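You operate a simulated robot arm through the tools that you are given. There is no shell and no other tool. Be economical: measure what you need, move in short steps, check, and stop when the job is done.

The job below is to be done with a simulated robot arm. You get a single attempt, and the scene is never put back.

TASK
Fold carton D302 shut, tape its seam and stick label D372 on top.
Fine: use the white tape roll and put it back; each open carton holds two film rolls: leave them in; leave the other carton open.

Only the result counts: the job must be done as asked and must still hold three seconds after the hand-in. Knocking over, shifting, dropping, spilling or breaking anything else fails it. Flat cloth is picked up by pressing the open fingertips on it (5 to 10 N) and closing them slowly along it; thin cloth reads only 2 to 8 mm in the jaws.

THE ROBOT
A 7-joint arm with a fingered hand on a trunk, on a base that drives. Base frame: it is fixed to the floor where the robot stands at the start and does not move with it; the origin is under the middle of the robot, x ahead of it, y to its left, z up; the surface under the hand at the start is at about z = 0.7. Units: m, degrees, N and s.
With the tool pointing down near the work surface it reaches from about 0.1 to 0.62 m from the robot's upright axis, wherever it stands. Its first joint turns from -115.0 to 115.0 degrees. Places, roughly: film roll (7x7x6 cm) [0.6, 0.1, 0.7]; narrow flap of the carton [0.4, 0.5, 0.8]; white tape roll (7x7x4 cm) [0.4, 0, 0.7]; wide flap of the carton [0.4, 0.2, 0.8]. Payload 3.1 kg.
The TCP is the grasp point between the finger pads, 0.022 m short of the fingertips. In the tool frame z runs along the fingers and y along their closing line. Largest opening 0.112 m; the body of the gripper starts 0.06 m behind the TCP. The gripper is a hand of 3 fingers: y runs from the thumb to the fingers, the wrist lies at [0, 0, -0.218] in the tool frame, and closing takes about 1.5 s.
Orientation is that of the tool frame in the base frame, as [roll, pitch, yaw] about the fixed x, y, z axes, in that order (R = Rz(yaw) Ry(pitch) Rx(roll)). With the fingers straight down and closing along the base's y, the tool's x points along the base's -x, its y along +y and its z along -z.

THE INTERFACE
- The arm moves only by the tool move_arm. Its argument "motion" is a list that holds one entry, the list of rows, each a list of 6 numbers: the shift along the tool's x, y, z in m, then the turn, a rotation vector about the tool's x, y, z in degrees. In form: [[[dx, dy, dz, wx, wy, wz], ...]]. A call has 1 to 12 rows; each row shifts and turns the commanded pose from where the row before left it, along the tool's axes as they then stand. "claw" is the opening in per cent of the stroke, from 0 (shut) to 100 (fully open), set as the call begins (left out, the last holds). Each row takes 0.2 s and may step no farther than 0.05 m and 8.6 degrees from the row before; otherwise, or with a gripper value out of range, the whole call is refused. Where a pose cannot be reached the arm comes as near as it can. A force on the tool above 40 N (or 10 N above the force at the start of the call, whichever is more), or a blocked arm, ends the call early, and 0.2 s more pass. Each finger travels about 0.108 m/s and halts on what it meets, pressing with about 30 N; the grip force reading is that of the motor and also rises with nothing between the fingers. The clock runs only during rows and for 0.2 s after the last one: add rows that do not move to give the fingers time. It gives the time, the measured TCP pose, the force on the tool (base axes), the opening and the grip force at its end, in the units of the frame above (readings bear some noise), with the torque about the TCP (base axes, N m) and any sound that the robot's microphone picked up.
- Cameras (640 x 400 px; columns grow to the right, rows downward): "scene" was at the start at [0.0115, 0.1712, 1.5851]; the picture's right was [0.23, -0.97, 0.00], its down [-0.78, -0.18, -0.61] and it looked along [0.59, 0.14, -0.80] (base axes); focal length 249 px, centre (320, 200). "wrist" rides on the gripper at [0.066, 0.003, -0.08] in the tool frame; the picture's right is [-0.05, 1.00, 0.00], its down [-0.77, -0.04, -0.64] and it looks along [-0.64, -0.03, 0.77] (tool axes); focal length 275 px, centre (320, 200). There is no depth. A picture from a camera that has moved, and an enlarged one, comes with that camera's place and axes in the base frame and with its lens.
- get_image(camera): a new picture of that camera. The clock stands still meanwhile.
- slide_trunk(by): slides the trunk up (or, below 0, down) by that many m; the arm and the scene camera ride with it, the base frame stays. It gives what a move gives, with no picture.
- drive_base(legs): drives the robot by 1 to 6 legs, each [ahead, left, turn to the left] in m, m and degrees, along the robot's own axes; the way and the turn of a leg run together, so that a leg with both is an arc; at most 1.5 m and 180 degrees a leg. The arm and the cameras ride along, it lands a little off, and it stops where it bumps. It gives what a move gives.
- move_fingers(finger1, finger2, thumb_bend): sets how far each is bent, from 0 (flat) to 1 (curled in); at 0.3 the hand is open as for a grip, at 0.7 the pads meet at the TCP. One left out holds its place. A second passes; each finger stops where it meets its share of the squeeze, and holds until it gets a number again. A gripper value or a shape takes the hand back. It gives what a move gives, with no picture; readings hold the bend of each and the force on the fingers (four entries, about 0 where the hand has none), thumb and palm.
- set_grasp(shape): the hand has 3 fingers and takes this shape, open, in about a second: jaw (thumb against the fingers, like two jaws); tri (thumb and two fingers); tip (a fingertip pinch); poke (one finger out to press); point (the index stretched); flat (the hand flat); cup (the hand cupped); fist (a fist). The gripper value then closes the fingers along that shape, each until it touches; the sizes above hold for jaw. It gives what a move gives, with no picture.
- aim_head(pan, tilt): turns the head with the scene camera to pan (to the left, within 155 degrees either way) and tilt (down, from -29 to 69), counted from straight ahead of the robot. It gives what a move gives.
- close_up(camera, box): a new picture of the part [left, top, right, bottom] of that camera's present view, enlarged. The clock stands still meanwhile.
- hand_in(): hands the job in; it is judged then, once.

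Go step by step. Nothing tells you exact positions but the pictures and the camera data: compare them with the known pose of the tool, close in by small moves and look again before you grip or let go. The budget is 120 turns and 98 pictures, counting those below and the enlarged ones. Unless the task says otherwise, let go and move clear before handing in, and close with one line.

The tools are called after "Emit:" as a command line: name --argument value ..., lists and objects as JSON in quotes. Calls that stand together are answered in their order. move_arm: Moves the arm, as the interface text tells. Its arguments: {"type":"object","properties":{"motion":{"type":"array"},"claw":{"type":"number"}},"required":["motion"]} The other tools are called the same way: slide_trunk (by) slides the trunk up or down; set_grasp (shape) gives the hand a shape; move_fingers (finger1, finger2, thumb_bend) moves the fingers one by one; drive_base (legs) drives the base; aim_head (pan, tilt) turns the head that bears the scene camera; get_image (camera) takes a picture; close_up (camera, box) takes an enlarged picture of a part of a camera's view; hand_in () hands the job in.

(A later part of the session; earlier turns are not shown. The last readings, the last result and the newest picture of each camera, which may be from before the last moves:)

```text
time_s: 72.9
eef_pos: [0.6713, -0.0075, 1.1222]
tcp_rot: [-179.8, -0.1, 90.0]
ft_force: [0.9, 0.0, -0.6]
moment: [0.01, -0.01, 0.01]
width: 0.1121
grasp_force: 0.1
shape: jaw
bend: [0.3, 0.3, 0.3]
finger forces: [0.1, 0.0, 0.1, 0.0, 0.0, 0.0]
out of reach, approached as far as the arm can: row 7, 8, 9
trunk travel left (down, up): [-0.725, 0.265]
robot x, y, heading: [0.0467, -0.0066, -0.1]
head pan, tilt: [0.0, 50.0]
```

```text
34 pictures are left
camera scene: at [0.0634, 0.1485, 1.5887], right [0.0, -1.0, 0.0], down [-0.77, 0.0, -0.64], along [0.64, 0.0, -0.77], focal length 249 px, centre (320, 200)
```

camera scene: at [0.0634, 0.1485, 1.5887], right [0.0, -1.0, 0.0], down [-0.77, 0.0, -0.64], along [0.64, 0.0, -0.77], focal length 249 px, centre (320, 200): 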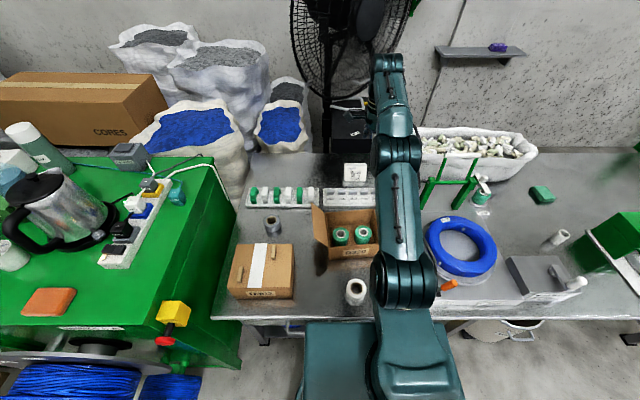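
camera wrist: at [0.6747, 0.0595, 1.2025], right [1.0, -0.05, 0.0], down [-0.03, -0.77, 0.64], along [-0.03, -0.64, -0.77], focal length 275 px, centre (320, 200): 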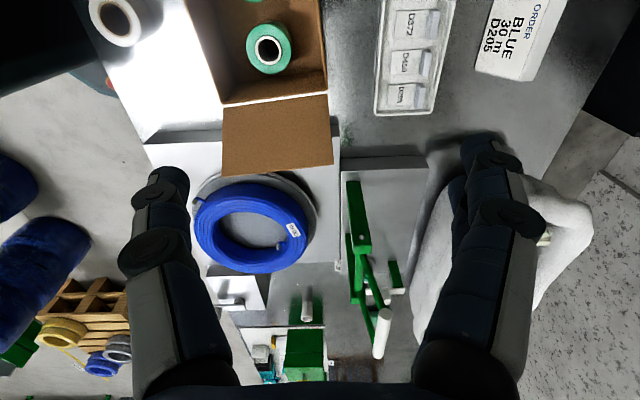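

With the tool vertical the arm reaches only x≈0.67, and the tab is at 0.83. So I'll go 1.8 cm closer (short of the block), lower the trunk 10 cm to level the shoulder, and lean the tool forward 30°.

Emit:
drive_base --legs '[[0.018, 0, 0]]'

Emit:
slide_trunk --by -0.1

Emit:
get_image --camera "scene"

```text
time_s: 73.7
eef_pos: [0.6892, -0.0082, 1.1229]
tcp_rot: [-179.9, 0.1, 89.9]
ft_force: [0.6, 0.6, -0.5]
moment: [-0.02, -0.03, 0.0]
width: 0.1121
grasp_force: 0.1
shape: jaw
bend: [0.3, 0.3, 0.3]
finger forces: [0.1, 0.1, 0.1, 0.0, 0.0, 0.0]
trunk travel left (down, up): [-0.725, 0.265]
robot x, y, heading: [0.0664, -0.0065, 0.0]
head pan, tilt: [0.0, 50.0]
```

```text
time_s: 75.0
eef_pos: [0.6894, -0.007, 1.0227]
tcp_rot: [-179.9, -0.1, 90.0]
ft_force: [0.0, -0.5, 0.0]
moment: [0.01, 0.01, 0.0]
width: 0.1123
grasp_force: 0.1
shape: jaw
bend: [0.3, 0.3, 0.3]
finger forces: [0.0, 0.0, 0.0, 0.0, 0.1, 0.0]
trunk travel left (down, up): [-0.625, 0.365]
robot x, y, heading: [0.0653, -0.0075, -0.0]
head pan, tilt: [0.0, 50.0]
```

```text
33 pictures are left
camera scene: at [0.0808, 0.1485, 1.4887], right [0.0, -1.0, 0.0], down [-0.77, 0.0, -0.64], along [0.64, 0.0, -0.77], focal length 249 px, centre (320, 200)
```

scene: 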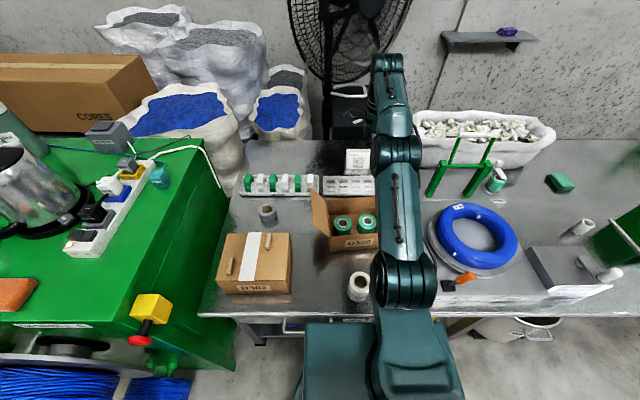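

No contact, and the arm still has clearance. Now I lean the tool forward and extend toward the tab, staying high.

Emit:
move_arm --motion '[[[0, 0, 0, -7.5, 0, 0], [0, 0, 0, -7.5, 0, 0], [0, 0, 0, -7.5, 0, 0], [0, 0, 0, -7.5, 0, 0], [0, 0.03, 0.0173, 0, 0, 0], [0, 0.03, 0.0173, 0, 0, 0], [0, 0.03, 0.0173, 0, 0, 0], [0, 0.03, 0.0173, 0, 0, 0], [0, 0, 0, 0, 0, 0], [0, 0, 0, 0, 0, 0]]]'

Emit:
get_image --camera "scene"

Emit:
get_image --camera "wrist"

```text
time_s: 77.2
eef_pos: [0.8094, -0.0061, 1.0205]
tcp_rot: [150.2, 0.0, 90.0]
ft_force: [-0.3, -0.2, -0.1]
moment: [-0.04, 0.02, -0.02]
width: 0.1119
grasp_force: 0.0
shape: jaw
bend: [0.3, 0.3, 0.3]
finger forces: [0.0, 0.1, 0.0, 0.1, 0.0, 0.0]
out of reach, approached as far as the arm can: row 8
trunk travel left (down, up): [-0.625, 0.365]
robot x, y, heading: [0.068, -0.0094, 0.1]
head pan, tilt: [0.0, 50.0]
```

```text
32 pictures are left
camera scene: at [0.0811, 0.1486, 1.4887], right [0.0, -1.0, 0.0], down [-0.77, 0.0, -0.64], along [0.64, 0.0, -0.77], focal length 249 px, centre (320, 200)
```

scene: 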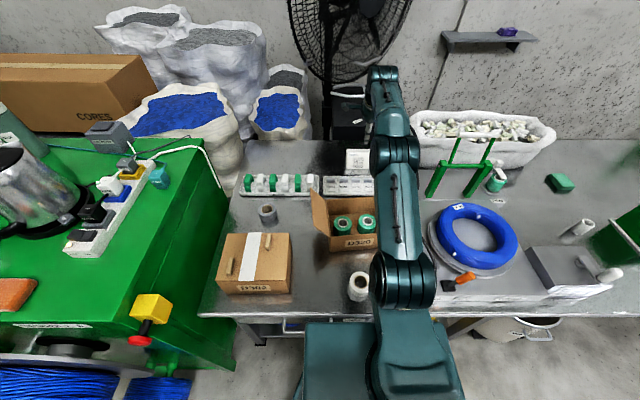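

```text
31 pictures are left
camera wrist: at [0.7715, 0.0608, 1.0916], right [0.87, -0.05, 0.5], down [-0.35, -0.77, 0.53], along [0.36, -0.64, -0.68], focal length 275 px, centre (320, 200)
```

wrist: 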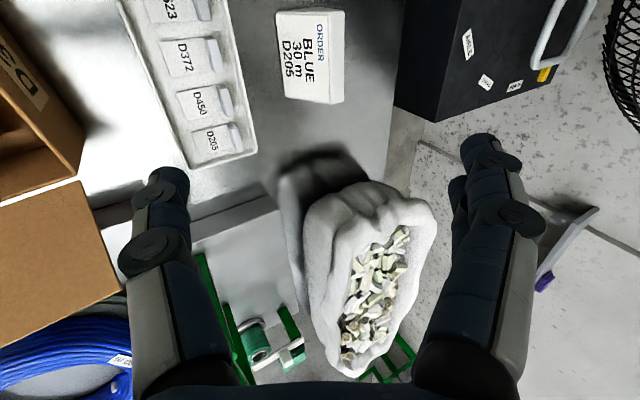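

The reach now suffices (0.81 at this height). The tab is confirmed at about (0.835, −0.006). I'll lower the trunk 5 cm more, narrow the jaws to about 4 cm and descend to just above the tab.

Emit:
slide_trunk --by -0.05

Emit:
move_arm --motion '[[[0, 0, 0, -1.5, 0, 0], [0, -0.0132, 0.0294, 0, 0, 0], [0, -0.0132, 0.0294, 0, 0, 0], [0, -0.0132, 0.0294, 0, 0, 0], [0, -0.0132, 0.0294, 0, 0, 0], [0, -0.0132, 0.0294, 0, 0, 0], [0, 0, 0, 0, 0, 0], [0, 0, 0, 0, 0, 0]]]' --claw 38

Emit:
get_image --camera "wrist"

Emit:
close_up --camera "scene" --box '[280, 120, 440, 260]'

```text
time_s: 78.1
eef_pos: [0.8093, -0.0055, 0.9697]
tcp_rot: [150.0, 0.0, 90.0]
ft_force: [0.4, 0.7, 0.4]
moment: [0.03, -0.01, -0.01]
width: 0.1119
grasp_force: 0.1
shape: jaw
bend: [0.3, 0.3, 0.3]
finger forces: [0.1, 0.0, 0.1, 0.1, 0.0, 0.0]
trunk travel left (down, up): [-0.575, 0.415]
robot x, y, heading: [0.0648, -0.008, -0.0]
head pan, tilt: [0.0, 50.0]
```

```text
time_s: 79.9
eef_pos: [0.83, -0.0046, 0.8096]
tcp_rot: [148.5, -0.1, 90.1]
ft_force: [0.1, -0.7, -0.9]
moment: [0.0, -0.03, 0.0]
width: 0.0429
grasp_force: 0.1
shape: jaw
bend: [0.73, 0.73, 0.7]
finger forces: [0.1, 0.1, 0.0, 0.0, 0.0, 0.0]
trunk travel left (down, up): [-0.575, 0.415]
robot x, y, heading: [0.0659, -0.0052, 0.1]
head pan, tilt: [0.0, 50.0]
```

```text
30 pictures are left
camera wrist: at [0.7902, 0.0614, 0.8797], right [0.85, -0.05, 0.52], down [-0.36, -0.77, 0.52], along [0.38, -0.64, -0.67], focal length 275 px, centre (320, 200)
```

wrist: 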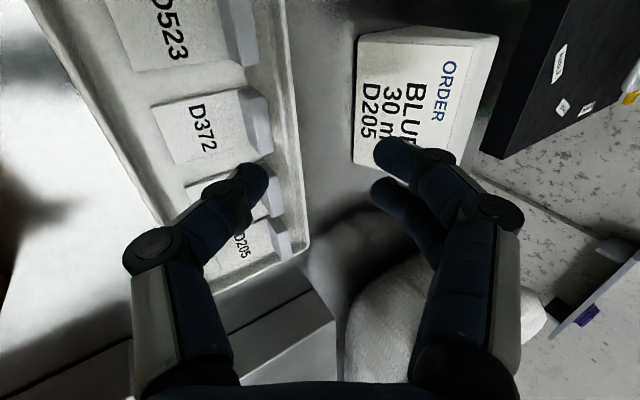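

```text
2.86 times, centred on (360, 190) of scene
camera zoom: at [0.0812, 0.1486, 1.4387], right [0.0, -1.0, 0.0], down [-0.77, 0.0, -0.64], along [0.64, 0.0, -0.77], focal length 711 px, centre (206, 229)
```

zoom: 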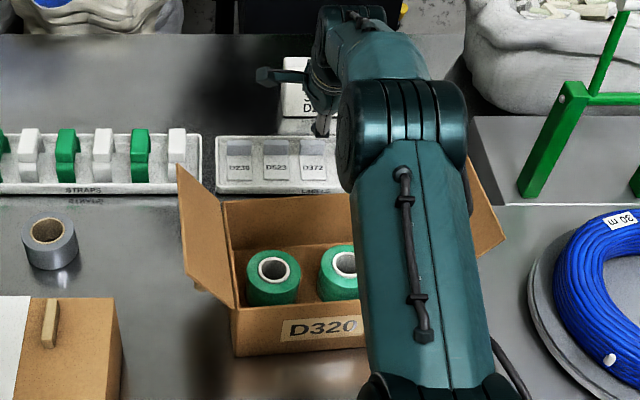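

Emit:
close_up --camera "wrist" --box '[140, 60, 340, 200]'

```text
2.86 times, centred on (240, 130) of wrist
camera zoom: at [0.7902, 0.0614, 0.8797], right [0.85, -0.05, 0.52], down [-0.36, -0.77, 0.52], along [0.38, -0.64, -0.67], focal length 786 px, centre (549, 400)
```

zoom: 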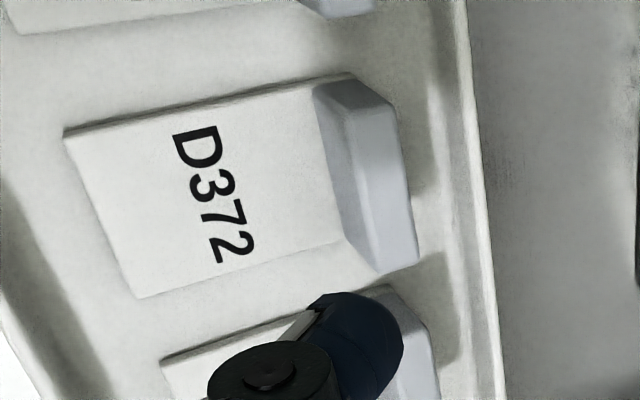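

The tab measures x 0.833–0.8415, y≈−0.0055, top z≈0.735, and the tray wall is 2 cm behind it. I'll lower so the jaws straddle it.

Emit:
move_arm --motion '[[[-0.0003, -0.011, 0.0188, 0, 0, 0], [-0.0003, -0.011, 0.0188, 0, 0, 0], [-0.0003, -0.0075, 0.0125, 0, 0, 0], [0, 0, 0, 0, 0, 0], [0, 0, 0, 0, 0, 0]]]'

Emit:
get_image --camera "wrist"

```text
time_s: 81.1
eef_pos: [0.8303, -0.0083, 0.7528]
tcp_rot: [148.6, 0.0, 89.9]
ft_force: [-1.2, 0.7, -0.4]
moment: [0.0, 0.01, 0.0]
width: 0.043
grasp_force: 0.0
shape: jaw
bend: [0.73, 0.73, 0.7]
finger forces: [0.1, 0.0, 0.0, 0.0, 0.0, 0.0]
trunk travel left (down, up): [-0.575, 0.415]
robot x, y, heading: [0.0626, -0.0057, -0.2]
head pan, tilt: [0.0, 50.0]
```

```text
27 pictures are left
camera wrist: at [0.7907, 0.0591, 0.8229], right [0.85, -0.05, 0.52], down [-0.36, -0.77, 0.52], along [0.38, -0.64, -0.67], focal length 275 px, centre (320, 200)
```

wrist: 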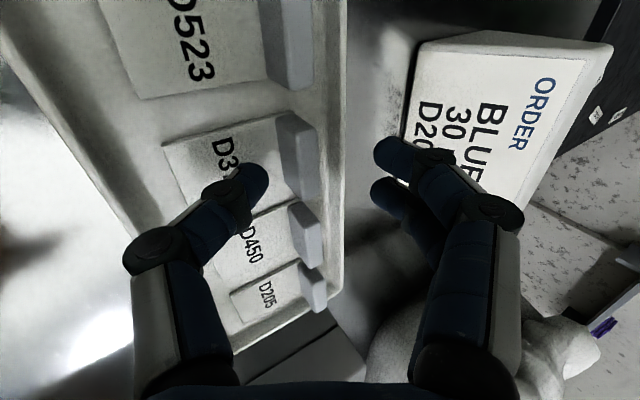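

The jaws straddle the tab but the order card is close behind. I'll narrow them slightly, shift 4 mm, go down the last 8 mm and close slowly.

Emit:
move_arm --motion '[[[0.004, 0, 0, 0, 0, 0], [0, -0.0022, 0.0036, 0, 0, 0], [0, -0.0022, 0.0036, 0, 0, 0], [0, 0, 0, 0, 0, 0]]]' --claw 33

Emit:
close_up --camera "wrist" --box '[140, 60, 460, 260]'

```text
time_s: 82.1
eef_pos: [0.8313, -0.0057, 0.745]
tcp_rot: [148.6, 0.0, 90.0]
ft_force: [0.7, -1.5, 0.2]
moment: [-0.01, 0.01, -0.01]
width: 0.0372
grasp_force: 0.1
shape: jaw
bend: [0.73, 0.73, 0.7]
finger forces: [0.0, 0.0, 0.1, 0.0, 0.0, 0.1]
trunk travel left (down, up): [-0.575, 0.415]
robot x, y, heading: [0.067, -0.009, -0.1]
head pan, tilt: [0.0, 50.0]
```

```text
2.00 times, centred on (300, 160) of wrist
camera zoom: at [0.7905, 0.0624, 0.8146], right [0.85, -0.05, 0.52], down [-0.36, -0.77, 0.52], along [0.38, -0.64, -0.67], focal length 551 px, centre (360, 280)
```

zoom: 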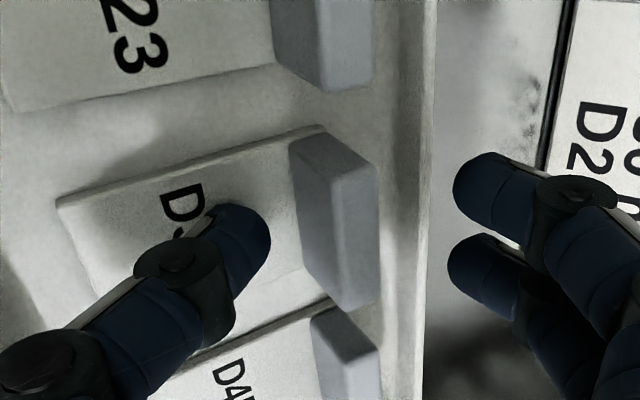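

The tab sits slightly closer to the thumb, so I'll shift 3 mm and close.

Emit:
move_arm --motion '[[[0, -0.003, -0.001, 0, 0, 0], [0, 0, 0, 0, 0, 0]]]'

Emit:
move_arm --motion '[[[0, 0, 0, 0, 0, 0], [0, 0, 0, 0, 0, 0], [0, 0, 0, 0, 0, 0], [0, 0, 0, 0, 0, 0], [0, 0, 0, 0, 0, 0]]]' --claw 0

Emit:
close_up --camera "wrist" --box '[140, 60, 460, 260]'

```text
time_s: 82.7
eef_pos: [0.8273, -0.0032, 0.7435]
tcp_rot: [148.6, -0.1, 90.0]
ft_force: [-0.6, 0.1, 0.2]
moment: [0.0, 0.03, 0.0]
width: 0.037
grasp_force: 0.0
shape: jaw
bend: [0.73, 0.73, 0.7]
finger forces: [0.0, 0.1, 0.0, 0.0, 0.3, 0.0]
trunk travel left (down, up): [-0.575, 0.415]
robot x, y, heading: [0.0649, -0.0051, -0.0]
head pan, tilt: [0.0, 50.0]
```

```text
time_s: 83.9
eef_pos: [0.8278, -0.004, 0.7429]
tcp_rot: [148.6, 0.0, 90.0]
ft_force: [-0.1, -0.9, 2.6]
moment: [-0.05, -0.07, 0.01]
width: 0.0008
grasp_force: 29.9
shape: jaw
bend: [0.68, 0.68, 0.76]
finger forces: [13.4, 13.1, 0.1, 0.1, 26.8, 0.1]
trunk travel left (down, up): [-0.575, 0.415]
robot x, y, heading: [0.0669, -0.0062, -0.1]
head pan, tilt: [0.0, 50.0]
```

```text
2.00 times, centred on (300, 160) of wrist
camera zoom: at [0.7872, 0.0631, 0.8136], right [0.85, -0.05, 0.52], down [-0.36, -0.77, 0.52], along [0.38, -0.64, -0.67], focal length 551 px, centre (360, 280)
```

zoom: 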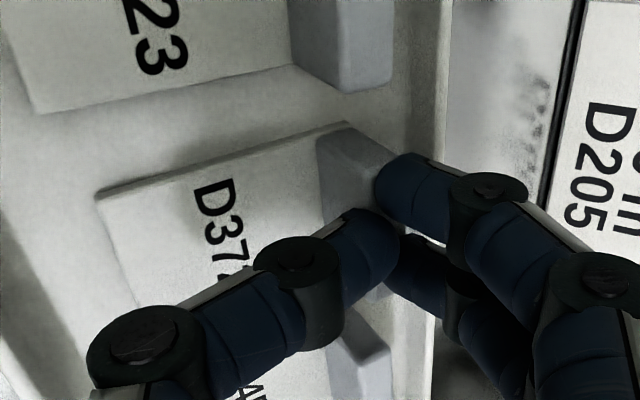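

The width reads near zero, but the finger forces (13/13/27 N) show something is held at the fingertips. I'll lift gently 2 cm and look.

Emit:
move_arm --motion '[[[0, 0.0026, -0.0043, 0, 0, 0], [0, 0.0026, -0.0043, 0, 0, 0], [0, 0.0052, -0.0085, 0, 0, 0], [0, 0, 0, 0, 0, 0]]]'

Emit:
get_image --camera "wrist"

```text
time_s: 84.9
eef_pos: [0.8256, -0.0029, 0.7634]
tcp_rot: [148.6, 0.0, 90.0]
ft_force: [-0.2, -0.9, 0.0]
moment: [0.04, -0.02, 0.02]
width: 0.0006
grasp_force: 29.8
shape: jaw
bend: [0.67, 0.68, 0.76]
finger forces: [14.5, 14.1, 0.0, 0.0, 28.4, 0.1]
trunk travel left (down, up): [-0.575, 0.415]
robot x, y, heading: [0.0627, -0.0066, -0.1]
head pan, tilt: [0.0, 50.0]
```

```text
24 pictures are left
camera wrist: at [0.7867, 0.0646, 0.8336], right [0.85, -0.05, 0.52], down [-0.36, -0.77, 0.52], along [0.38, -0.64, -0.67], focal length 275 px, centre (320, 200)
```

wrist: 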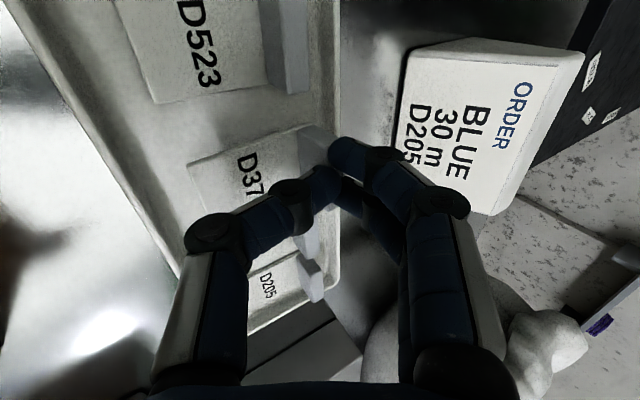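

The label comes up with the hand. I'll lift higher, then retract.

Emit:
move_arm --motion '[[[0, 0.0148, -0.0355, 0, 0, 0], [0, 0.0148, -0.0355, 0, 0, 0], [0, 0.0148, -0.0355, 0, 0, 0], [0, 0.0148, -0.0355, 0, 0, 0], [0, 0.0148, -0.0355, 0, 0, 0], [0, 0, 0, 0, 0, 0]]]'

Emit:
get_image --camera "wrist"

```text
time_s: 86.3
eef_pos: [0.797, -0.0028, 0.9527]
tcp_rot: [148.7, 0.0, 89.9]
ft_force: [-0.6, 0.9, -0.5]
moment: [0.02, -0.01, 0.01]
width: 0.0004
grasp_force: 29.3
shape: jaw
bend: [0.66, 0.67, 0.78]
finger forces: [20.7, 19.6, 0.1, 0.0, 31.3, 0.0]
trunk travel left (down, up): [-0.575, 0.415]
robot x, y, heading: [0.0674, -0.003, -0.1]
head pan, tilt: [0.0, 50.0]
```

```text
23 pictures are left
camera wrist: at [0.7571, 0.0637, 1.024], right [0.85, -0.05, 0.52], down [-0.36, -0.77, 0.53], along [0.38, -0.64, -0.67], focal length 275 px, centre (320, 200)
```

wrist: 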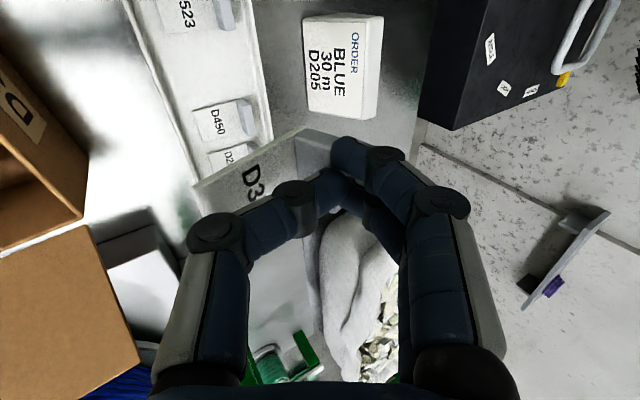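

D372 is held, and its neighbours stayed in the tray. I'll raise the trunk, back the base off a little, then bring the tool upright.

Emit:
slide_trunk --by 0.15

Emit:
drive_base --legs '[[-0.06, 0, 0]]'

Emit:
move_arm --motion '[[[0, -0.038, -0.0234, 0, 0, 0], [0, -0.038, -0.0234, 0, 0, 0], [0, -0.038, -0.0234, 0, 0, 0], [0, -0.038, -0.0234, 0, 0, 0], [0, -0.038, -0.0234, 0, 0, 0], [0, -0.038, -0.0234, 0, 0, 0], [0, 0, 0, 7.85, 0, 0], [0, 0, 0, 7.85, 0, 0], [0, 0, 0, 7.85, 0, 0], [0, 0, 0, 7.8, 0, 0], [0, 0, 0, 0, 0, 0]]]'

Emit:
get_image --camera "wrist"

Emit:
get_image --camera "scene"

```text
time_s: 88.1
eef_pos: [0.7974, -0.0033, 1.1043]
tcp_rot: [148.5, -0.1, 90.1]
ft_force: [-0.6, -0.3, 0.2]
moment: [-0.01, -0.01, 0.01]
width: 0.0006
grasp_force: 30.3
shape: jaw
bend: [0.66, 0.67, 0.78]
finger forces: [20.6, 19.7, 0.1, 0.1, 31.3, 0.0]
trunk travel left (down, up): [-0.725, 0.265]
robot x, y, heading: [0.0641, -0.0041, 0.1]
head pan, tilt: [0.0, 50.0]
```

```text
time_s: 89.1
eef_pos: [0.7334, -0.004, 1.1049]
tcp_rot: [148.6, 0.0, 89.8]
ft_force: [0.1, 0.7, 0.9]
moment: [-0.01, 0.0, -0.01]
width: 0.0006
grasp_force: 29.8
shape: jaw
bend: [0.66, 0.67, 0.78]
finger forces: [20.5, 19.6, 0.1, 0.0, 31.4, 0.0]
trunk travel left (down, up): [-0.725, 0.265]
robot x, y, heading: [0.0047, -0.0056, -0.1]
head pan, tilt: [0.0, 50.0]
```

```text
time_s: 91.5
eef_pos: [0.4673, -0.0031, 1.1055]
tcp_rot: [-179.9, 0.1, 89.9]
ft_force: [-0.3, 0.1, -0.7]
moment: [0.0, -0.03, -0.01]
width: 0.0001
grasp_force: 30.2
shape: jaw
bend: [0.73, 0.74, 0.8]
finger forces: [0.0, 0.1, 0.1, 0.0, 0.1, 0.0]
out of reach, approached as far as the arm can: row 6
trunk travel left (down, up): [-0.725, 0.265]
robot x, y, heading: [0.0079, -0.0043, -0.2]
head pan, tilt: [0.0, 50.0]
```

```text
22 pictures are left
camera wrist: at [0.4687, 0.0639, 1.1856], right [1.0, -0.05, 0.0], down [-0.04, -0.77, 0.64], along [-0.03, -0.64, -0.77], focal length 275 px, centre (320, 200)
```

wrist: 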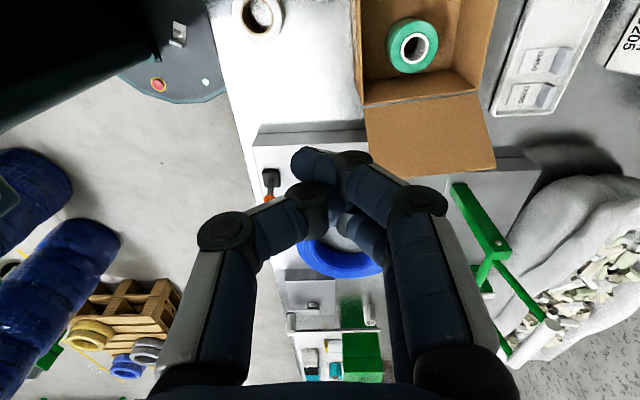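

```text
21 pictures are left
camera scene: at [0.0181, 0.1493, 1.5886], right [0.0, -1.0, 0.0], down [-0.77, 0.0, -0.64], along [0.64, 0.0, -0.77], focal length 249 px, centre (320, 200)
```

scene: 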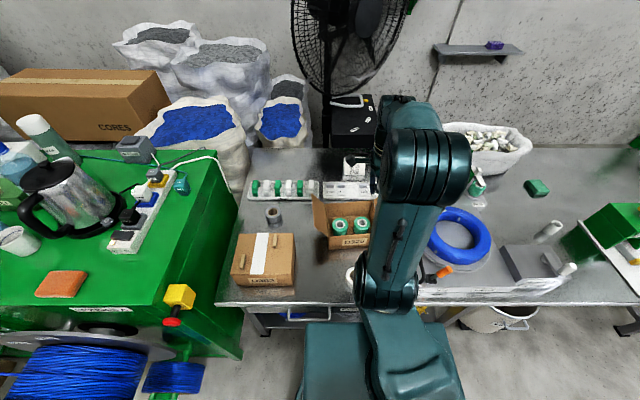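

The label slipped out of the fingers during that move (finger forces now 0). I need to find where it landed.

Emit:
close_up --camera "scene" --box '[240, 150, 400, 300]'

Emit:
close_up --camera "wrist" --box '[200, 0, 640, 200]'

```text
2.67 times, centred on (320, 225) of scene
camera zoom: at [0.0181, 0.1493, 1.5886], right [0.0, -1.0, 0.0], down [-0.77, 0.0, -0.64], along [0.64, 0.0, -0.77], focal length 664 px, centre (320, 133)
```

zoom: 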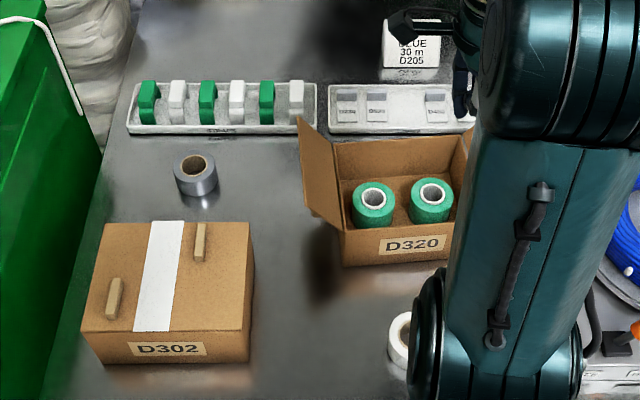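

```text
1.45 times, centred on (420, 100) of wrist
camera zoom: at [0.4687, 0.0639, 1.1856], right [1.0, -0.05, 0.0], down [-0.04, -0.77, 0.64], along [-0.03, -0.64, -0.77], focal length 400 px, centre (174, 346)
```

zoom: 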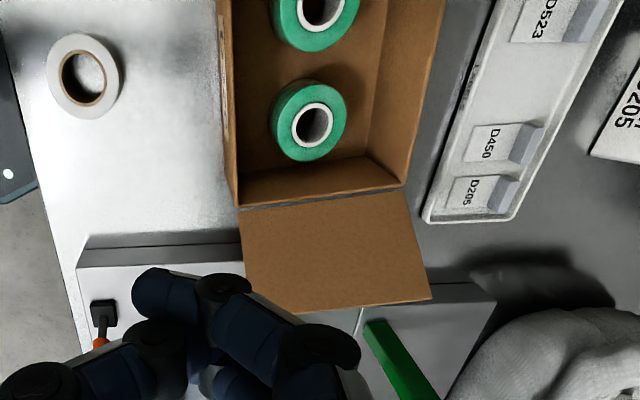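

It's not visible yet because the arm hides part of the table. I'll swing the hand left to uncover that area and look again.

Emit:
move_arm --motion '[[[0.045, -0.01, 0, 0, 0, 0], [0.045, -0.01, 0, 0, 0, 0], [0.045, -0.01, 0, 0, 0, 0], [0.045, -0.01, 0, 0, 0, 0], [0.045, -0.01, 0, 0, 0, 0], [0.045, 0, 0, 0, 0, 0], [0.045, 0, 0, 0, 0, 0], [0, 0, 0, 0, 0, 0]]]' --claw 40

Emit:
get_image --camera "scene"

Emit:
get_image --camera "wrist"

```text
time_s: 93.3
eef_pos: [0.4161, 0.3087, 1.1044]
tcp_rot: [179.9, 0.0, 89.9]
ft_force: [-0.3, 0.9, 0.0]
moment: [0.02, 0.01, -0.01]
width: 0.0445
grasp_force: 0.1
shape: jaw
bend: [0.73, 0.73, 0.7]
finger forces: [0.0, 0.0, 0.0, 0.0, 0.0, 0.1]
trunk travel left (down, up): [-0.725, 0.265]
robot x, y, heading: [0.0029, -0.0053, -0.1]
head pan, tilt: [0.0, 50.0]
```

```text
18 pictures are left
camera scene: at [0.0189, 0.1476, 1.5888], right [0.0, -1.0, 0.0], down [-0.77, 0.0, -0.64], along [0.64, 0.0, -0.77], focal length 249 px, centre (320, 200)
```

scene: 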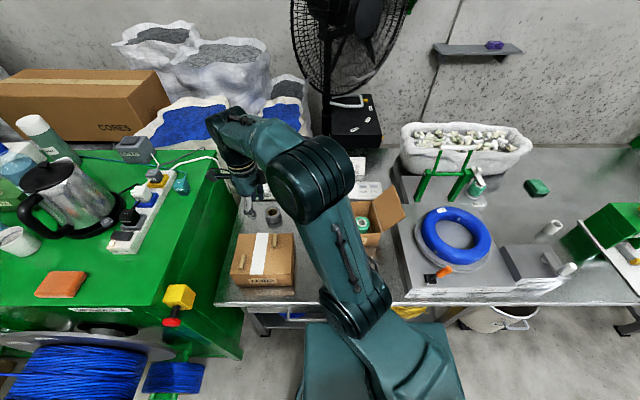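

```text
17 pictures are left
camera wrist: at [0.4181, 0.3773, 1.1858], right [1.0, -0.05, 0.0], down [-0.04, -0.77, 0.64], along [-0.03, -0.64, -0.77], focal length 275 px, centre (320, 200)
```

wrist: 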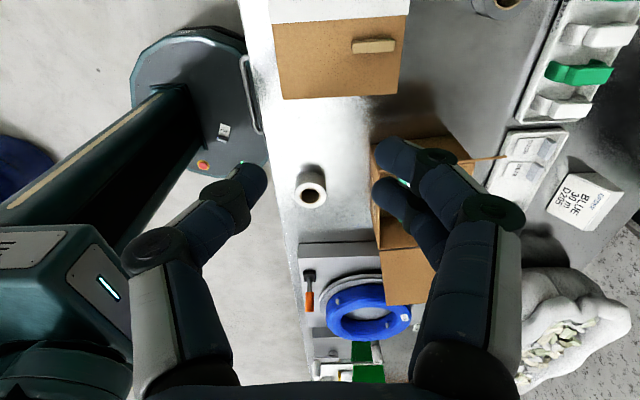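

Emit:
close_up --camera "scene" --box '[340, 150, 480, 300]'

Emit:
close_up --camera "wrist" --box '[240, 60, 600, 340]'

```text
2.67 times, centred on (410, 225) of scene
camera zoom: at [0.0189, 0.1476, 1.5888], right [0.0, -1.0, 0.0], down [-0.77, 0.0, -0.64], along [0.64, 0.0, -0.77], focal length 664 px, centre (80, 133)
```

zoom: 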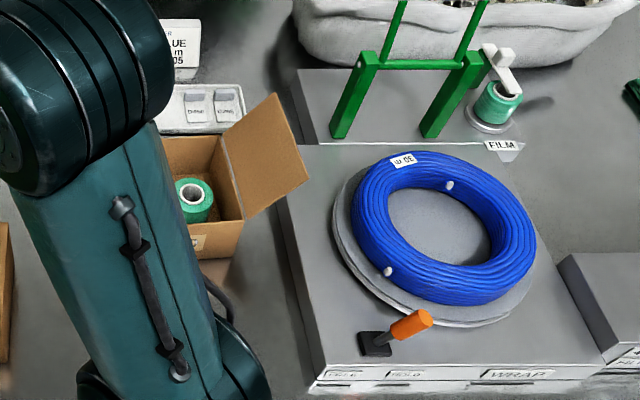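

```text
1.43 times, centred on (420, 200) of wrist
camera zoom: at [0.4181, 0.3773, 1.1858], right [1.0, -0.05, 0.0], down [-0.04, -0.77, 0.64], along [-0.03, -0.64, -0.77], focal length 393 px, centre (177, 200)
```

zoom: 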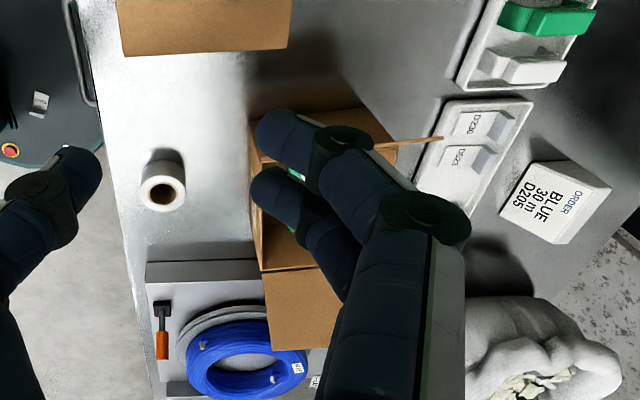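

There's a small white rectangle on the robot's own base deck that wasn't there before. It may be the label, so I'll zoom in.

Emit:
close_up --camera "wrist" --box '[130, 20, 290, 190]'

```text
2.35 times, centred on (210, 105) of wrist
camera zoom: at [0.4181, 0.3773, 1.1858], right [1.0, -0.05, 0.0], down [-0.04, -0.77, 0.64], along [-0.03, -0.64, -0.77], focal length 648 px, centre (579, 424)
```

zoom: 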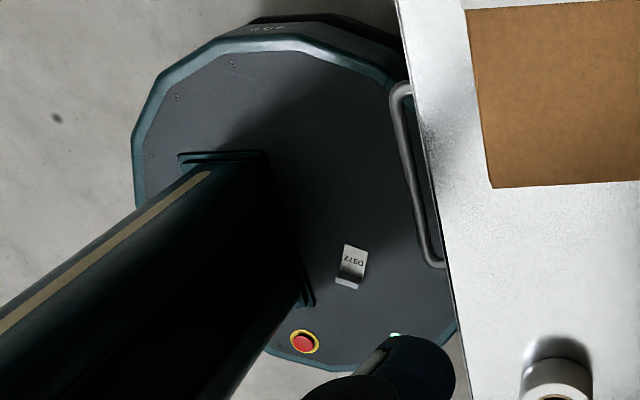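

That's label D372, lying face-up on my own base deck at about (0.04, −0.06), z≈0.25. To pick it I need to stand clear of the table and lower the trunk, so first I'll check behind the robot.

Emit:
aim_head --pan 150 --tilt 45

Emit:
get_image --camera "scene"

```text
time_s: 95.6
eef_pos: [0.4151, 0.311, 1.1053]
tcp_rot: [-180.0, 0.0, 89.9]
ft_force: [-0.2, 0.9, -0.3]
moment: [0.0, -0.03, 0.03]
width: 0.0442
grasp_force: 0.1
shape: jaw
bend: [0.73, 0.73, 0.7]
finger forces: [0.1, 0.0, 0.0, 0.1, 0.0, 0.1]
trunk travel left (down, up): [-0.725, 0.265]
robot x, y, heading: [0.0019, -0.0056, -0.2]
head pan, tilt: [150.0, 45.0]
```

```text
13 pictures are left
camera scene: at [-0.1282, 0.1898, 1.5956], right [0.5, 0.86, 0.0], down [0.61, -0.35, -0.71], along [-0.61, 0.35, -0.71], focal length 249 px, centre (320, 200)
```

scene: 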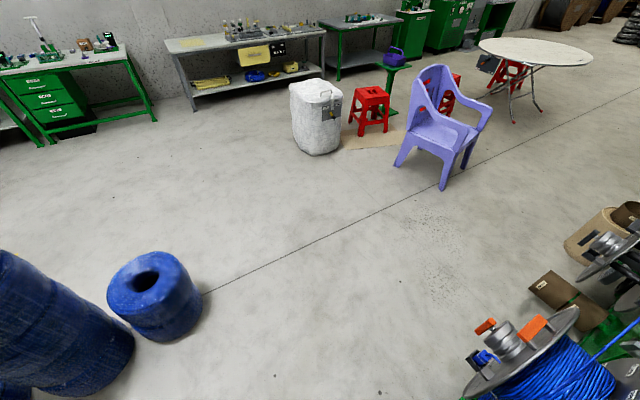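

The floor behind is clear for half a metre. I'll back away from the table smoothly, then turn the hand to close along y.

Emit:
drive_base --legs '[[-0.25, 0, 0], [-0.25, 0, 0]]'

Emit:
move_arm --motion '[[[0, 0, 0, 0, 0, -8.2], [0, 0, 0, 0, 0, -8.2], [0, 0, 0, 0, 0, -8.2], [0, 0, 0, 0, 0, -8.2], [0, 0, 0, 0, 0, -8.2], [0, 0, 0, 0, 0, -8.2], [0, 0, 0, 0, 0, -8.2], [0, 0, 0, 0, 0, -8.2], [0, 0, 0, 0, 0, -8.2], [0, 0, 0, 0, 0, -8.1], [0, 0, 0, 0, 0, -8.1], [0, 0, 0, 0, 0, 0]]]'

Emit:
slide_trunk --by -0.3

```text
time_s: 98.8
eef_pos: [-0.082, 0.3129, 1.1058]
tcp_rot: [179.9, 0.1, 90.3]
ft_force: [0.4, 0.3, 0.0]
moment: [0.0, -0.02, -0.02]
width: 0.0444
grasp_force: 0.1
shape: jaw
bend: [0.73, 0.73, 0.7]
finger forces: [0.0, 0.1, 0.1, 0.0, 0.1, 0.0]
trunk travel left (down, up): [-0.725, 0.265]
robot x, y, heading: [-0.4905, -0.0039, 0.5]
head pan, tilt: [150.0, 45.0]
```

```text
time_s: 101.4
eef_pos: [-0.0807, 0.3131, 1.1051]
tcp_rot: [-179.9, 0.0, -179.7]
ft_force: [-0.1, -0.1, 0.3]
moment: [-0.01, -0.02, -0.03]
width: 0.0441
grasp_force: 0.0
shape: jaw
bend: [0.73, 0.73, 0.7]
finger forces: [0.1, 0.1, 0.0, 0.1, 0.0, 0.1]
trunk travel left (down, up): [-0.725, 0.265]
robot x, y, heading: [-0.4918, -0.0042, 0.3]
head pan, tilt: [150.0, 45.0]
```

```text
time_s: 104.4
eef_pos: [-0.0799, 0.3125, 0.8043]
tcp_rot: [180.0, 0.0, -179.7]
ft_force: [0.0, 0.6, -0.4]
moment: [0.03, -0.01, -0.02]
width: 0.0444
grasp_force: 0.1
shape: jaw
bend: [0.73, 0.73, 0.7]
finger forces: [0.0, 0.0, 0.1, 0.0, 0.0, 0.0]
trunk travel left (down, up): [-0.425, 0.565]
robot x, y, heading: [-0.4951, -0.003, 0.1]
head pan, tilt: [150.0, 45.0]
```

Now I bring the hand in front of the deck and tilt it back toward the column so I can see the label.

Emit:
move_arm --motion '[[[0.0072, -0.0428, 0.0172, 0, 0, 0], [0.0072, -0.0428, 0.0172, 0, 0, 0], [0.0072, -0.0428, 0.0172, 0, 0, 0], [0.0072, -0.0428, 0.0172, 0, 0, 0], [0.0072, -0.0428, 0.0172, 0, 0, 0], [0.0072, -0.0428, 0.0172, 0, 0, 0], [0.0072, -0.0428, 0.0172, 0, 0, 0], [0.0072, -0.0428, 0.0172, 0, 0, 0], [0.0072, -0.0428, 0.0172, 0, 0, 0], [0, 0, 0, 0, 0, 0]]]'

Emit:
move_arm --motion '[[[0, 0, 0, 0, 8, 0], [0, 0, 0, 0, 8, 0], [0, 0, 0, 0, 8, 0], [0, 0, 0, 0, 8, 0], [0, 0, 0, 0, 8, 0], [0, 0, 0, 0, 8, 0], [0, 0, 0, 0, 0, 0]]]'

Emit:
get_image --camera "wrist"

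```text
time_s: 106.6
eef_pos: [-0.1446, -0.0729, 0.6462]
tcp_rot: [-180.0, 0.1, -179.7]
ft_force: [-0.1, 0.0, 0.1]
moment: [-0.04, -0.02, 0.03]
width: 0.0442
grasp_force: 0.1
shape: jaw
bend: [0.73, 0.73, 0.7]
finger forces: [0.0, 0.0, 0.0, 0.1, 0.1, 0.0]
trunk travel left (down, up): [-0.425, 0.565]
robot x, y, heading: [-0.4925, -0.005, 0.3]
head pan, tilt: [150.0, 45.0]
```

```text
time_s: 108.2
eef_pos: [-0.145, -0.0743, 0.6495]
tcp_rot: [179.9, -48.1, -179.7]
ft_force: [0.4, 0.1, -0.4]
moment: [-0.01, 0.03, -0.01]
width: 0.0444
grasp_force: 0.0
shape: jaw
bend: [0.73, 0.73, 0.7]
finger forces: [0.0, 0.0, 0.1, 0.1, 0.0, 0.1]
trunk travel left (down, up): [-0.425, 0.565]
robot x, y, heading: [-0.4899, -0.0086, 0.0]
head pan, tilt: [150.0, 45.0]
```

```text
12 pictures are left
camera wrist: at [-0.1295, -0.0693, 0.7522], right [0.03, 1.0, -0.04], down [0.99, -0.03, -0.15], along [-0.15, -0.03, -0.99], focal length 275 px, centre (320, 200)
```

wrist: 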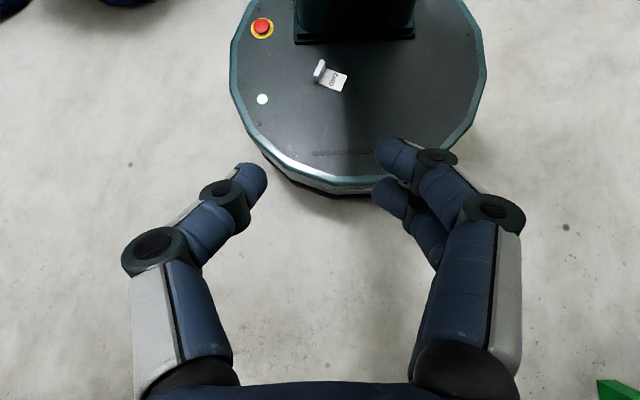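

I see the label clearly on the deck: its tab is at base-frame (−0.451, −0.078, 0.27) and the paper points toward +y. I'll raise the trunk a little for clearance and approach along the tilted tool axis, stopping 10 cm short.

Emit:
slide_trunk --by 0.12

Emit:
move_arm --motion '[[[-0.0152, -0.0004, 0.0421, 0, 0, 0], [-0.0152, -0.0004, 0.0421, 0, 0, 0], [-0.0152, -0.0004, 0.0421, 0, 0, 0], [-0.0152, -0.0004, 0.0421, 0, 0, 0], [-0.0152, -0.0004, 0.0421, 0, 0, 0], [-0.0152, -0.0004, 0.0421, 0, 0, 0], [-0.0152, -0.0004, 0.0421, 0, 0, 0], [-0.0152, -0.0004, 0.0421, 0, 0, 0], [-0.0152, -0.0004, 0.0421, 0, 0, 0], [-0.0152, -0.0004, 0.0421, 0, 0, 0], [0, 0, 0, 0, 0, 0]]]'

Emit:
get_image --camera "wrist"

```text
time_s: 109.7
eef_pos: [-0.1441, -0.0724, 0.7697]
tcp_rot: [-179.8, -47.9, -179.7]
ft_force: [0.1, 0.2, 0.2]
moment: [-0.02, 0.0, 0.0]
width: 0.0443
grasp_force: 0.1
shape: jaw
bend: [0.73, 0.73, 0.7]
finger forces: [0.0, 0.1, 0.1, 0.0, 0.0, 0.0]
trunk travel left (down, up): [-0.545, 0.445]
robot x, y, heading: [-0.492, -0.0064, 0.2]
head pan, tilt: [150.0, 45.0]
```

```text
time_s: 112.1
eef_pos: [-0.3559, -0.0769, 0.3742]
tcp_rot: [179.9, -48.0, -179.8]
ft_force: [1.0, 0.0, -0.4]
moment: [-0.01, -0.05, -0.01]
width: 0.0445
grasp_force: 0.1
shape: jaw
bend: [0.73, 0.73, 0.7]
finger forces: [0.0, 0.0, 0.0, 0.0, 0.1, 0.1]
trunk travel left (down, up): [-0.545, 0.445]
robot x, y, heading: [-0.4916, -0.0073, -0.1]
head pan, tilt: [150.0, 45.0]
```

```text
11 pictures are left
camera wrist: at [-0.3414, -0.0737, 0.477], right [0.03, 1.0, -0.04], down [0.99, -0.03, -0.15], along [-0.15, -0.03, -0.99], focal length 275 px, centre (320, 200)
```

wrist: 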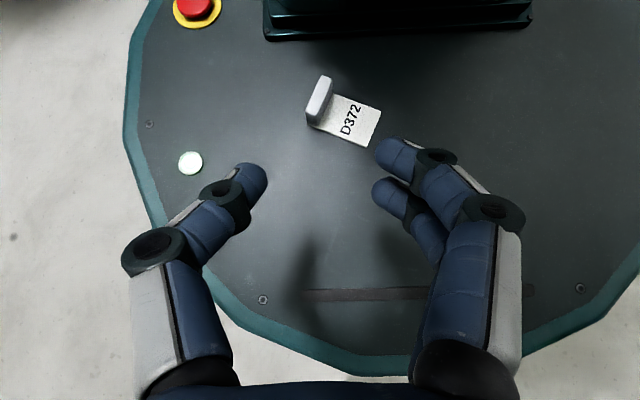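

The label is turned about 23° on the deck. I'll turn the hand to match, reduce the tilt to about 18°, and move to just above the tab.

Emit:
move_arm --motion '[[[0, 0, 0, -5.7, 0, 5.13], [0, 0, 0, -5.7, 0, 5.13], [0, 0, 0, -5.7, 0, 5.13], [0, 0, 0, 0, -7.5, 0], [0, 0, 0, 0, -7.5, 0], [0, 0, 0, 0, -7.5, 0], [0, 0, 0, 0, -7.5, 0], [0.0283, -0.0151, 0.0211, 0, 0, 0], [0.0283, -0.0151, 0.0211, 0, 0, 0], [0.0283, -0.0151, 0.0211, 0, 0, 0], [0, 0, 0, 0, 0, 0]]]'

Emit:
get_image --camera "wrist"

```text
time_s: 114.5
eef_pos: [-0.4651, -0.0794, 0.3398]
tcp_rot: [-179.8, -18.0, 157.3]
ft_force: [0.0, -0.8, -0.2]
moment: [0.01, 0.01, 0.02]
width: 0.0444
grasp_force: 0.1
shape: jaw
bend: [0.73, 0.73, 0.7]
finger forces: [0.0, 0.0, 0.1, 0.0, 0.0, 0.0]
trunk travel left (down, up): [-0.545, 0.445]
robot x, y, heading: [-0.4926, -0.0064, 0.2]
head pan, tilt: [150.0, 45.0]
```

```text
10 pictures are left
camera wrist: at [-0.4996, -0.0611, 0.4373], right [0.43, 0.9, -0.02], down [0.84, -0.39, 0.37], along [0.33, -0.17, -0.93], focal length 275 px, centre (320, 200)
```

wrist: 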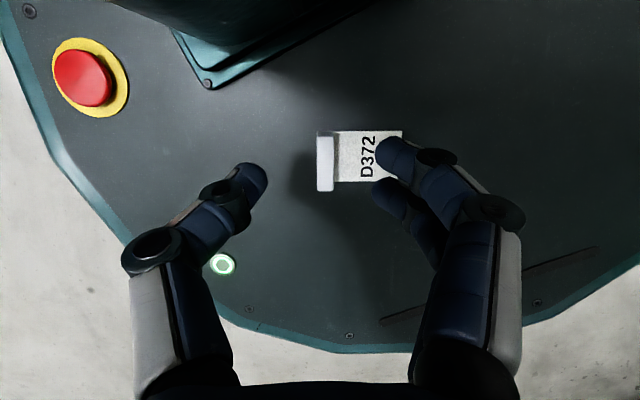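

The hand lines up with the tab. I'll reduce the tilt to 10° and descend most of the way.

Emit:
move_arm --motion '[[[0, 0, 0, 0, -8, 0], [-0.008, 0.0007, 0.02, 0, 0, 0], [-0.008, 0.0007, 0.02, 0, 0, 0], [-0.006, 0.0006, 0.019, 0, 0, 0], [0, 0, 0, 0, 0, 0]]]'

Emit:
get_image --camera "wrist"

```text
time_s: 115.7
eef_pos: [-0.4531, -0.0911, 0.3227]
tcp_rot: [180.0, -10.0, 157.0]
ft_force: [-0.7, 0.0, -0.2]
moment: [0.0, -0.03, -0.02]
width: 0.0445
grasp_force: 0.1
shape: jaw
bend: [0.73, 0.73, 0.7]
finger forces: [0.1, 0.0, 0.0, 0.0, 0.0, 0.1]
out of reach, approached as far as the arm can: row 2, 3, 4
trunk travel left (down, up): [-0.545, 0.445]
robot x, y, heading: [-0.492, -0.002, 0.3]
head pan, tilt: [150.0, 45.0]
```

```text
9 pictures are left
camera wrist: at [-0.4998, -0.0674, 0.4134], right [0.43, 0.9, -0.01], down [0.79, -0.37, 0.49], along [0.44, -0.22, -0.87], focal length 275 px, centre (320, 200)
```

wrist: 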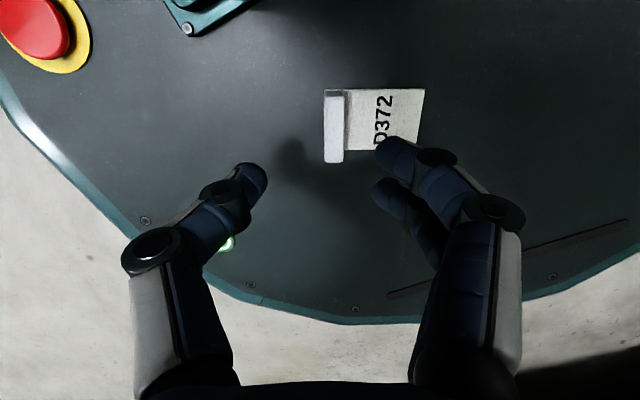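

The arm is at its lower limit here, so I'll raise the hand 6 cm and lower the trunk 10 cm instead.

Emit:
move_arm --motion '[[[0, 0, -0.03, 0, 0, 0], [0, 0, -0.03, 0, 0, 0], [0, 0, 0, 0, 0, 0]]]'

Emit:
slide_trunk --by -0.1

Emit:
get_image --camera "wrist"

```text
time_s: 116.5
eef_pos: [-0.4427, -0.0932, 0.3813]
tcp_rot: [-179.9, -10.1, 157.3]
ft_force: [-0.3, 0.1, -0.3]
moment: [-0.02, -0.01, 0.0]
width: 0.0445
grasp_force: 0.1
shape: jaw
bend: [0.73, 0.73, 0.7]
finger forces: [0.0, 0.1, 0.1, 0.0, 0.1, 0.0]
trunk travel left (down, up): [-0.545, 0.445]
robot x, y, heading: [-0.4938, -0.004, 0.4]
head pan, tilt: [150.0, 45.0]
```

```text
time_s: 117.9
eef_pos: [-0.4418, -0.0936, 0.2812]
tcp_rot: [-180.0, -9.9, 157.3]
ft_force: [-0.5, -0.7, -0.2]
moment: [-0.04, 0.0, 0.0]
width: 0.0445
grasp_force: 0.0
shape: jaw
bend: [0.73, 0.73, 0.7]
finger forces: [0.1, 0.0, 0.0, 0.1, 0.1, 0.1]
trunk travel left (down, up): [-0.445, 0.545]
robot x, y, heading: [-0.4924, -0.0084, 0.4]
head pan, tilt: [150.0, 45.0]
```

```text
8 pictures are left
camera wrist: at [-0.4895, -0.0701, 0.3716], right [0.43, 0.9, -0.01], down [0.79, -0.37, 0.49], along [0.44, -0.22, -0.87], focal length 275 px, centre (320, 200)
```

wrist: 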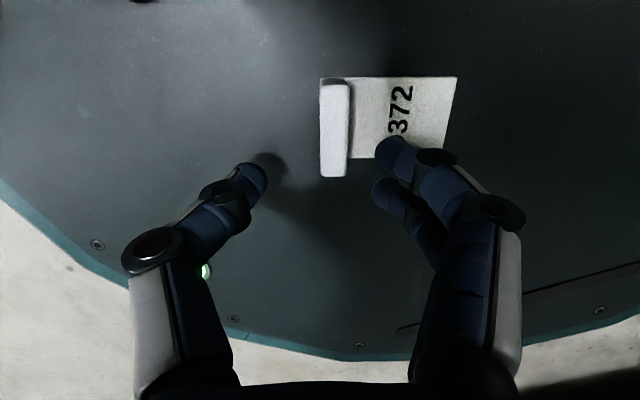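

The tab sits at (−0.457, −0.080). I'll align, lower 2 cm so the fingertips straddle it, and check.

Emit:
move_arm --motion '[[[0.0168, 0.0065, 0.003, 0, 0, 0], [-0.0012, 0, 0.007, 0, 0, 0], [-0.0012, 0, 0.007, 0, 0, 0], [-0.0009, 0, 0.0047, 0, 0, 0], [0, 0, 0, 0, 0, 0]]]'

Emit:
get_image --camera "wrist"

```text
time_s: 118.8
eef_pos: [-0.4572, -0.0773, 0.2658]
tcp_rot: [179.7, -10.1, 157.5]
ft_force: [9.2, 0.7, 38.4]
moment: [0.95, -0.8, -0.2]
width: 0.0454
grasp_force: 0.1
shape: jaw
bend: [0.75, 0.8, 0.7]
finger forces: [10.3, 29.6, 0.1, 0.2, 0.1, 0.0]
trunk travel left (down, up): [-0.445, 0.545]
robot x, y, heading: [-0.4923, -0.0106, 0.3]
head pan, tilt: [150.0, 45.0]
stopped in row 4: the force on the tool passed its limit at 48 N (the readings are from after the stop); the commanded pose is now the measured one
```

```text
7 pictures are left
camera wrist: at [-0.5043, -0.0545, 0.3565], right [0.43, 0.9, 0.0], down [0.79, -0.37, 0.49], along [0.44, -0.21, -0.87], focal length 275 px, centre (320, 200)
```

wrist: 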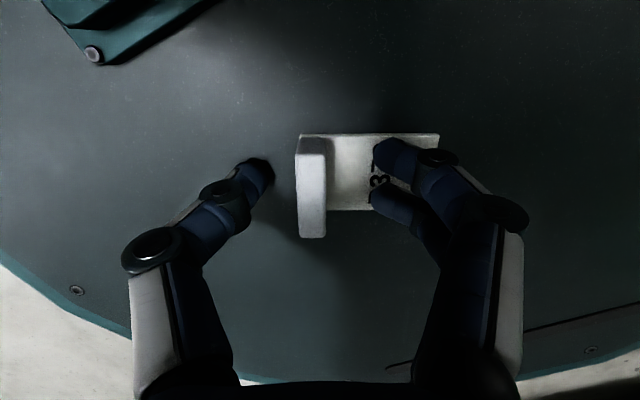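

The tab is centred between thumb and fingers; the lower finger just touches the paper. I'll rise 3 mm and close.

Emit:
move_arm --motion '[[[0, 0, -0.003, 0, 0, 0], [0, 0, 0, 0, 0, 0]]]'

Emit:
move_arm --motion '[[[0, 0, 0, 0, 0, 0], [0, 0, 0, 0, 0, 0], [0, 0, 0, 0, 0, 0], [0, 0, 0, 0, 0, 0], [0, 0, 0, 0, 0, 0], [0, 0, 0, 0, 0, 0]]]' --claw 0

Emit:
move_arm --motion '[[[0, 0, -0.01, 0, 0, 0], [0, 0, -0.015, 0, 0, 0], [0, 0, -0.02, 0, 0, 0], [0, 0, 0, 0, 0, 0]]]'

Emit:
get_image --camera "wrist"

```text
time_s: 119.4
eef_pos: [-0.4573, -0.0775, 0.2662]
tcp_rot: [179.8, -10.2, 157.5]
ft_force: [-1.5, 3.3, 21.5]
moment: [0.5, -0.37, 0.13]
width: 0.0452
grasp_force: 0.0
shape: jaw
bend: [0.74, 0.78, 0.7]
finger forces: [0.2, 20.5, 0.0, 0.0, 0.0, 0.0]
trunk travel left (down, up): [-0.445, 0.545]
robot x, y, heading: [-0.491, -0.0087, 0.2]
head pan, tilt: [150.0, 45.0]
```

```text
time_s: 120.8
eef_pos: [-0.457, -0.0784, 0.2668]
tcp_rot: [179.9, -10.0, 157.4]
ft_force: [1.7, -1.9, 5.1]
moment: [0.06, -0.14, 0.01]
width: 0.012
grasp_force: 30.0
shape: jaw
bend: [0.75, 0.78, 0.71]
finger forces: [12.5, 19.5, 0.1, 0.1, 26.0, 0.0]
trunk travel left (down, up): [-0.445, 0.545]
robot x, y, heading: [-0.4908, -0.006, 0.3]
head pan, tilt: [150.0, 45.0]
```

```text
time_s: 121.8
eef_pos: [-0.4514, -0.0823, 0.3104]
tcp_rot: [179.7, -10.1, 157.4]
ft_force: [-0.3, 0.1, -0.5]
moment: [-0.01, 0.0, 0.01]
width: 0.0109
grasp_force: 30.4
shape: jaw
bend: [0.75, 0.76, 0.71]
finger forces: [13.6, 12.6, 0.0, 0.0, 24.6, 0.0]
trunk travel left (down, up): [-0.445, 0.545]
robot x, y, heading: [-0.4932, -0.0032, 0.3]
head pan, tilt: [150.0, 45.0]
```

```text
6 pictures are left
camera wrist: at [-0.4972, -0.0592, 0.4], right [0.43, 0.9, -0.01], down [0.79, -0.37, 0.49], along [0.44, -0.21, -0.87], focal length 275 px, centre (320, 200)
```

wrist: 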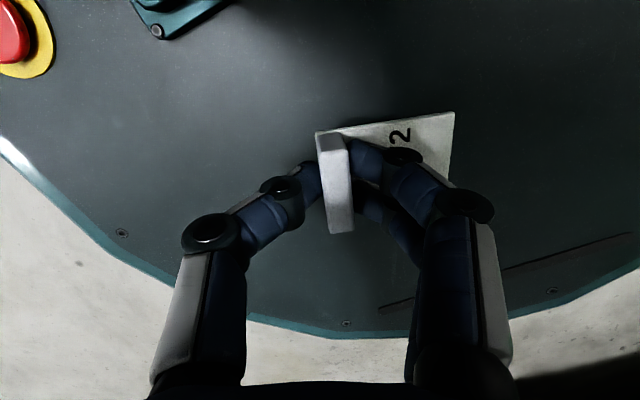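

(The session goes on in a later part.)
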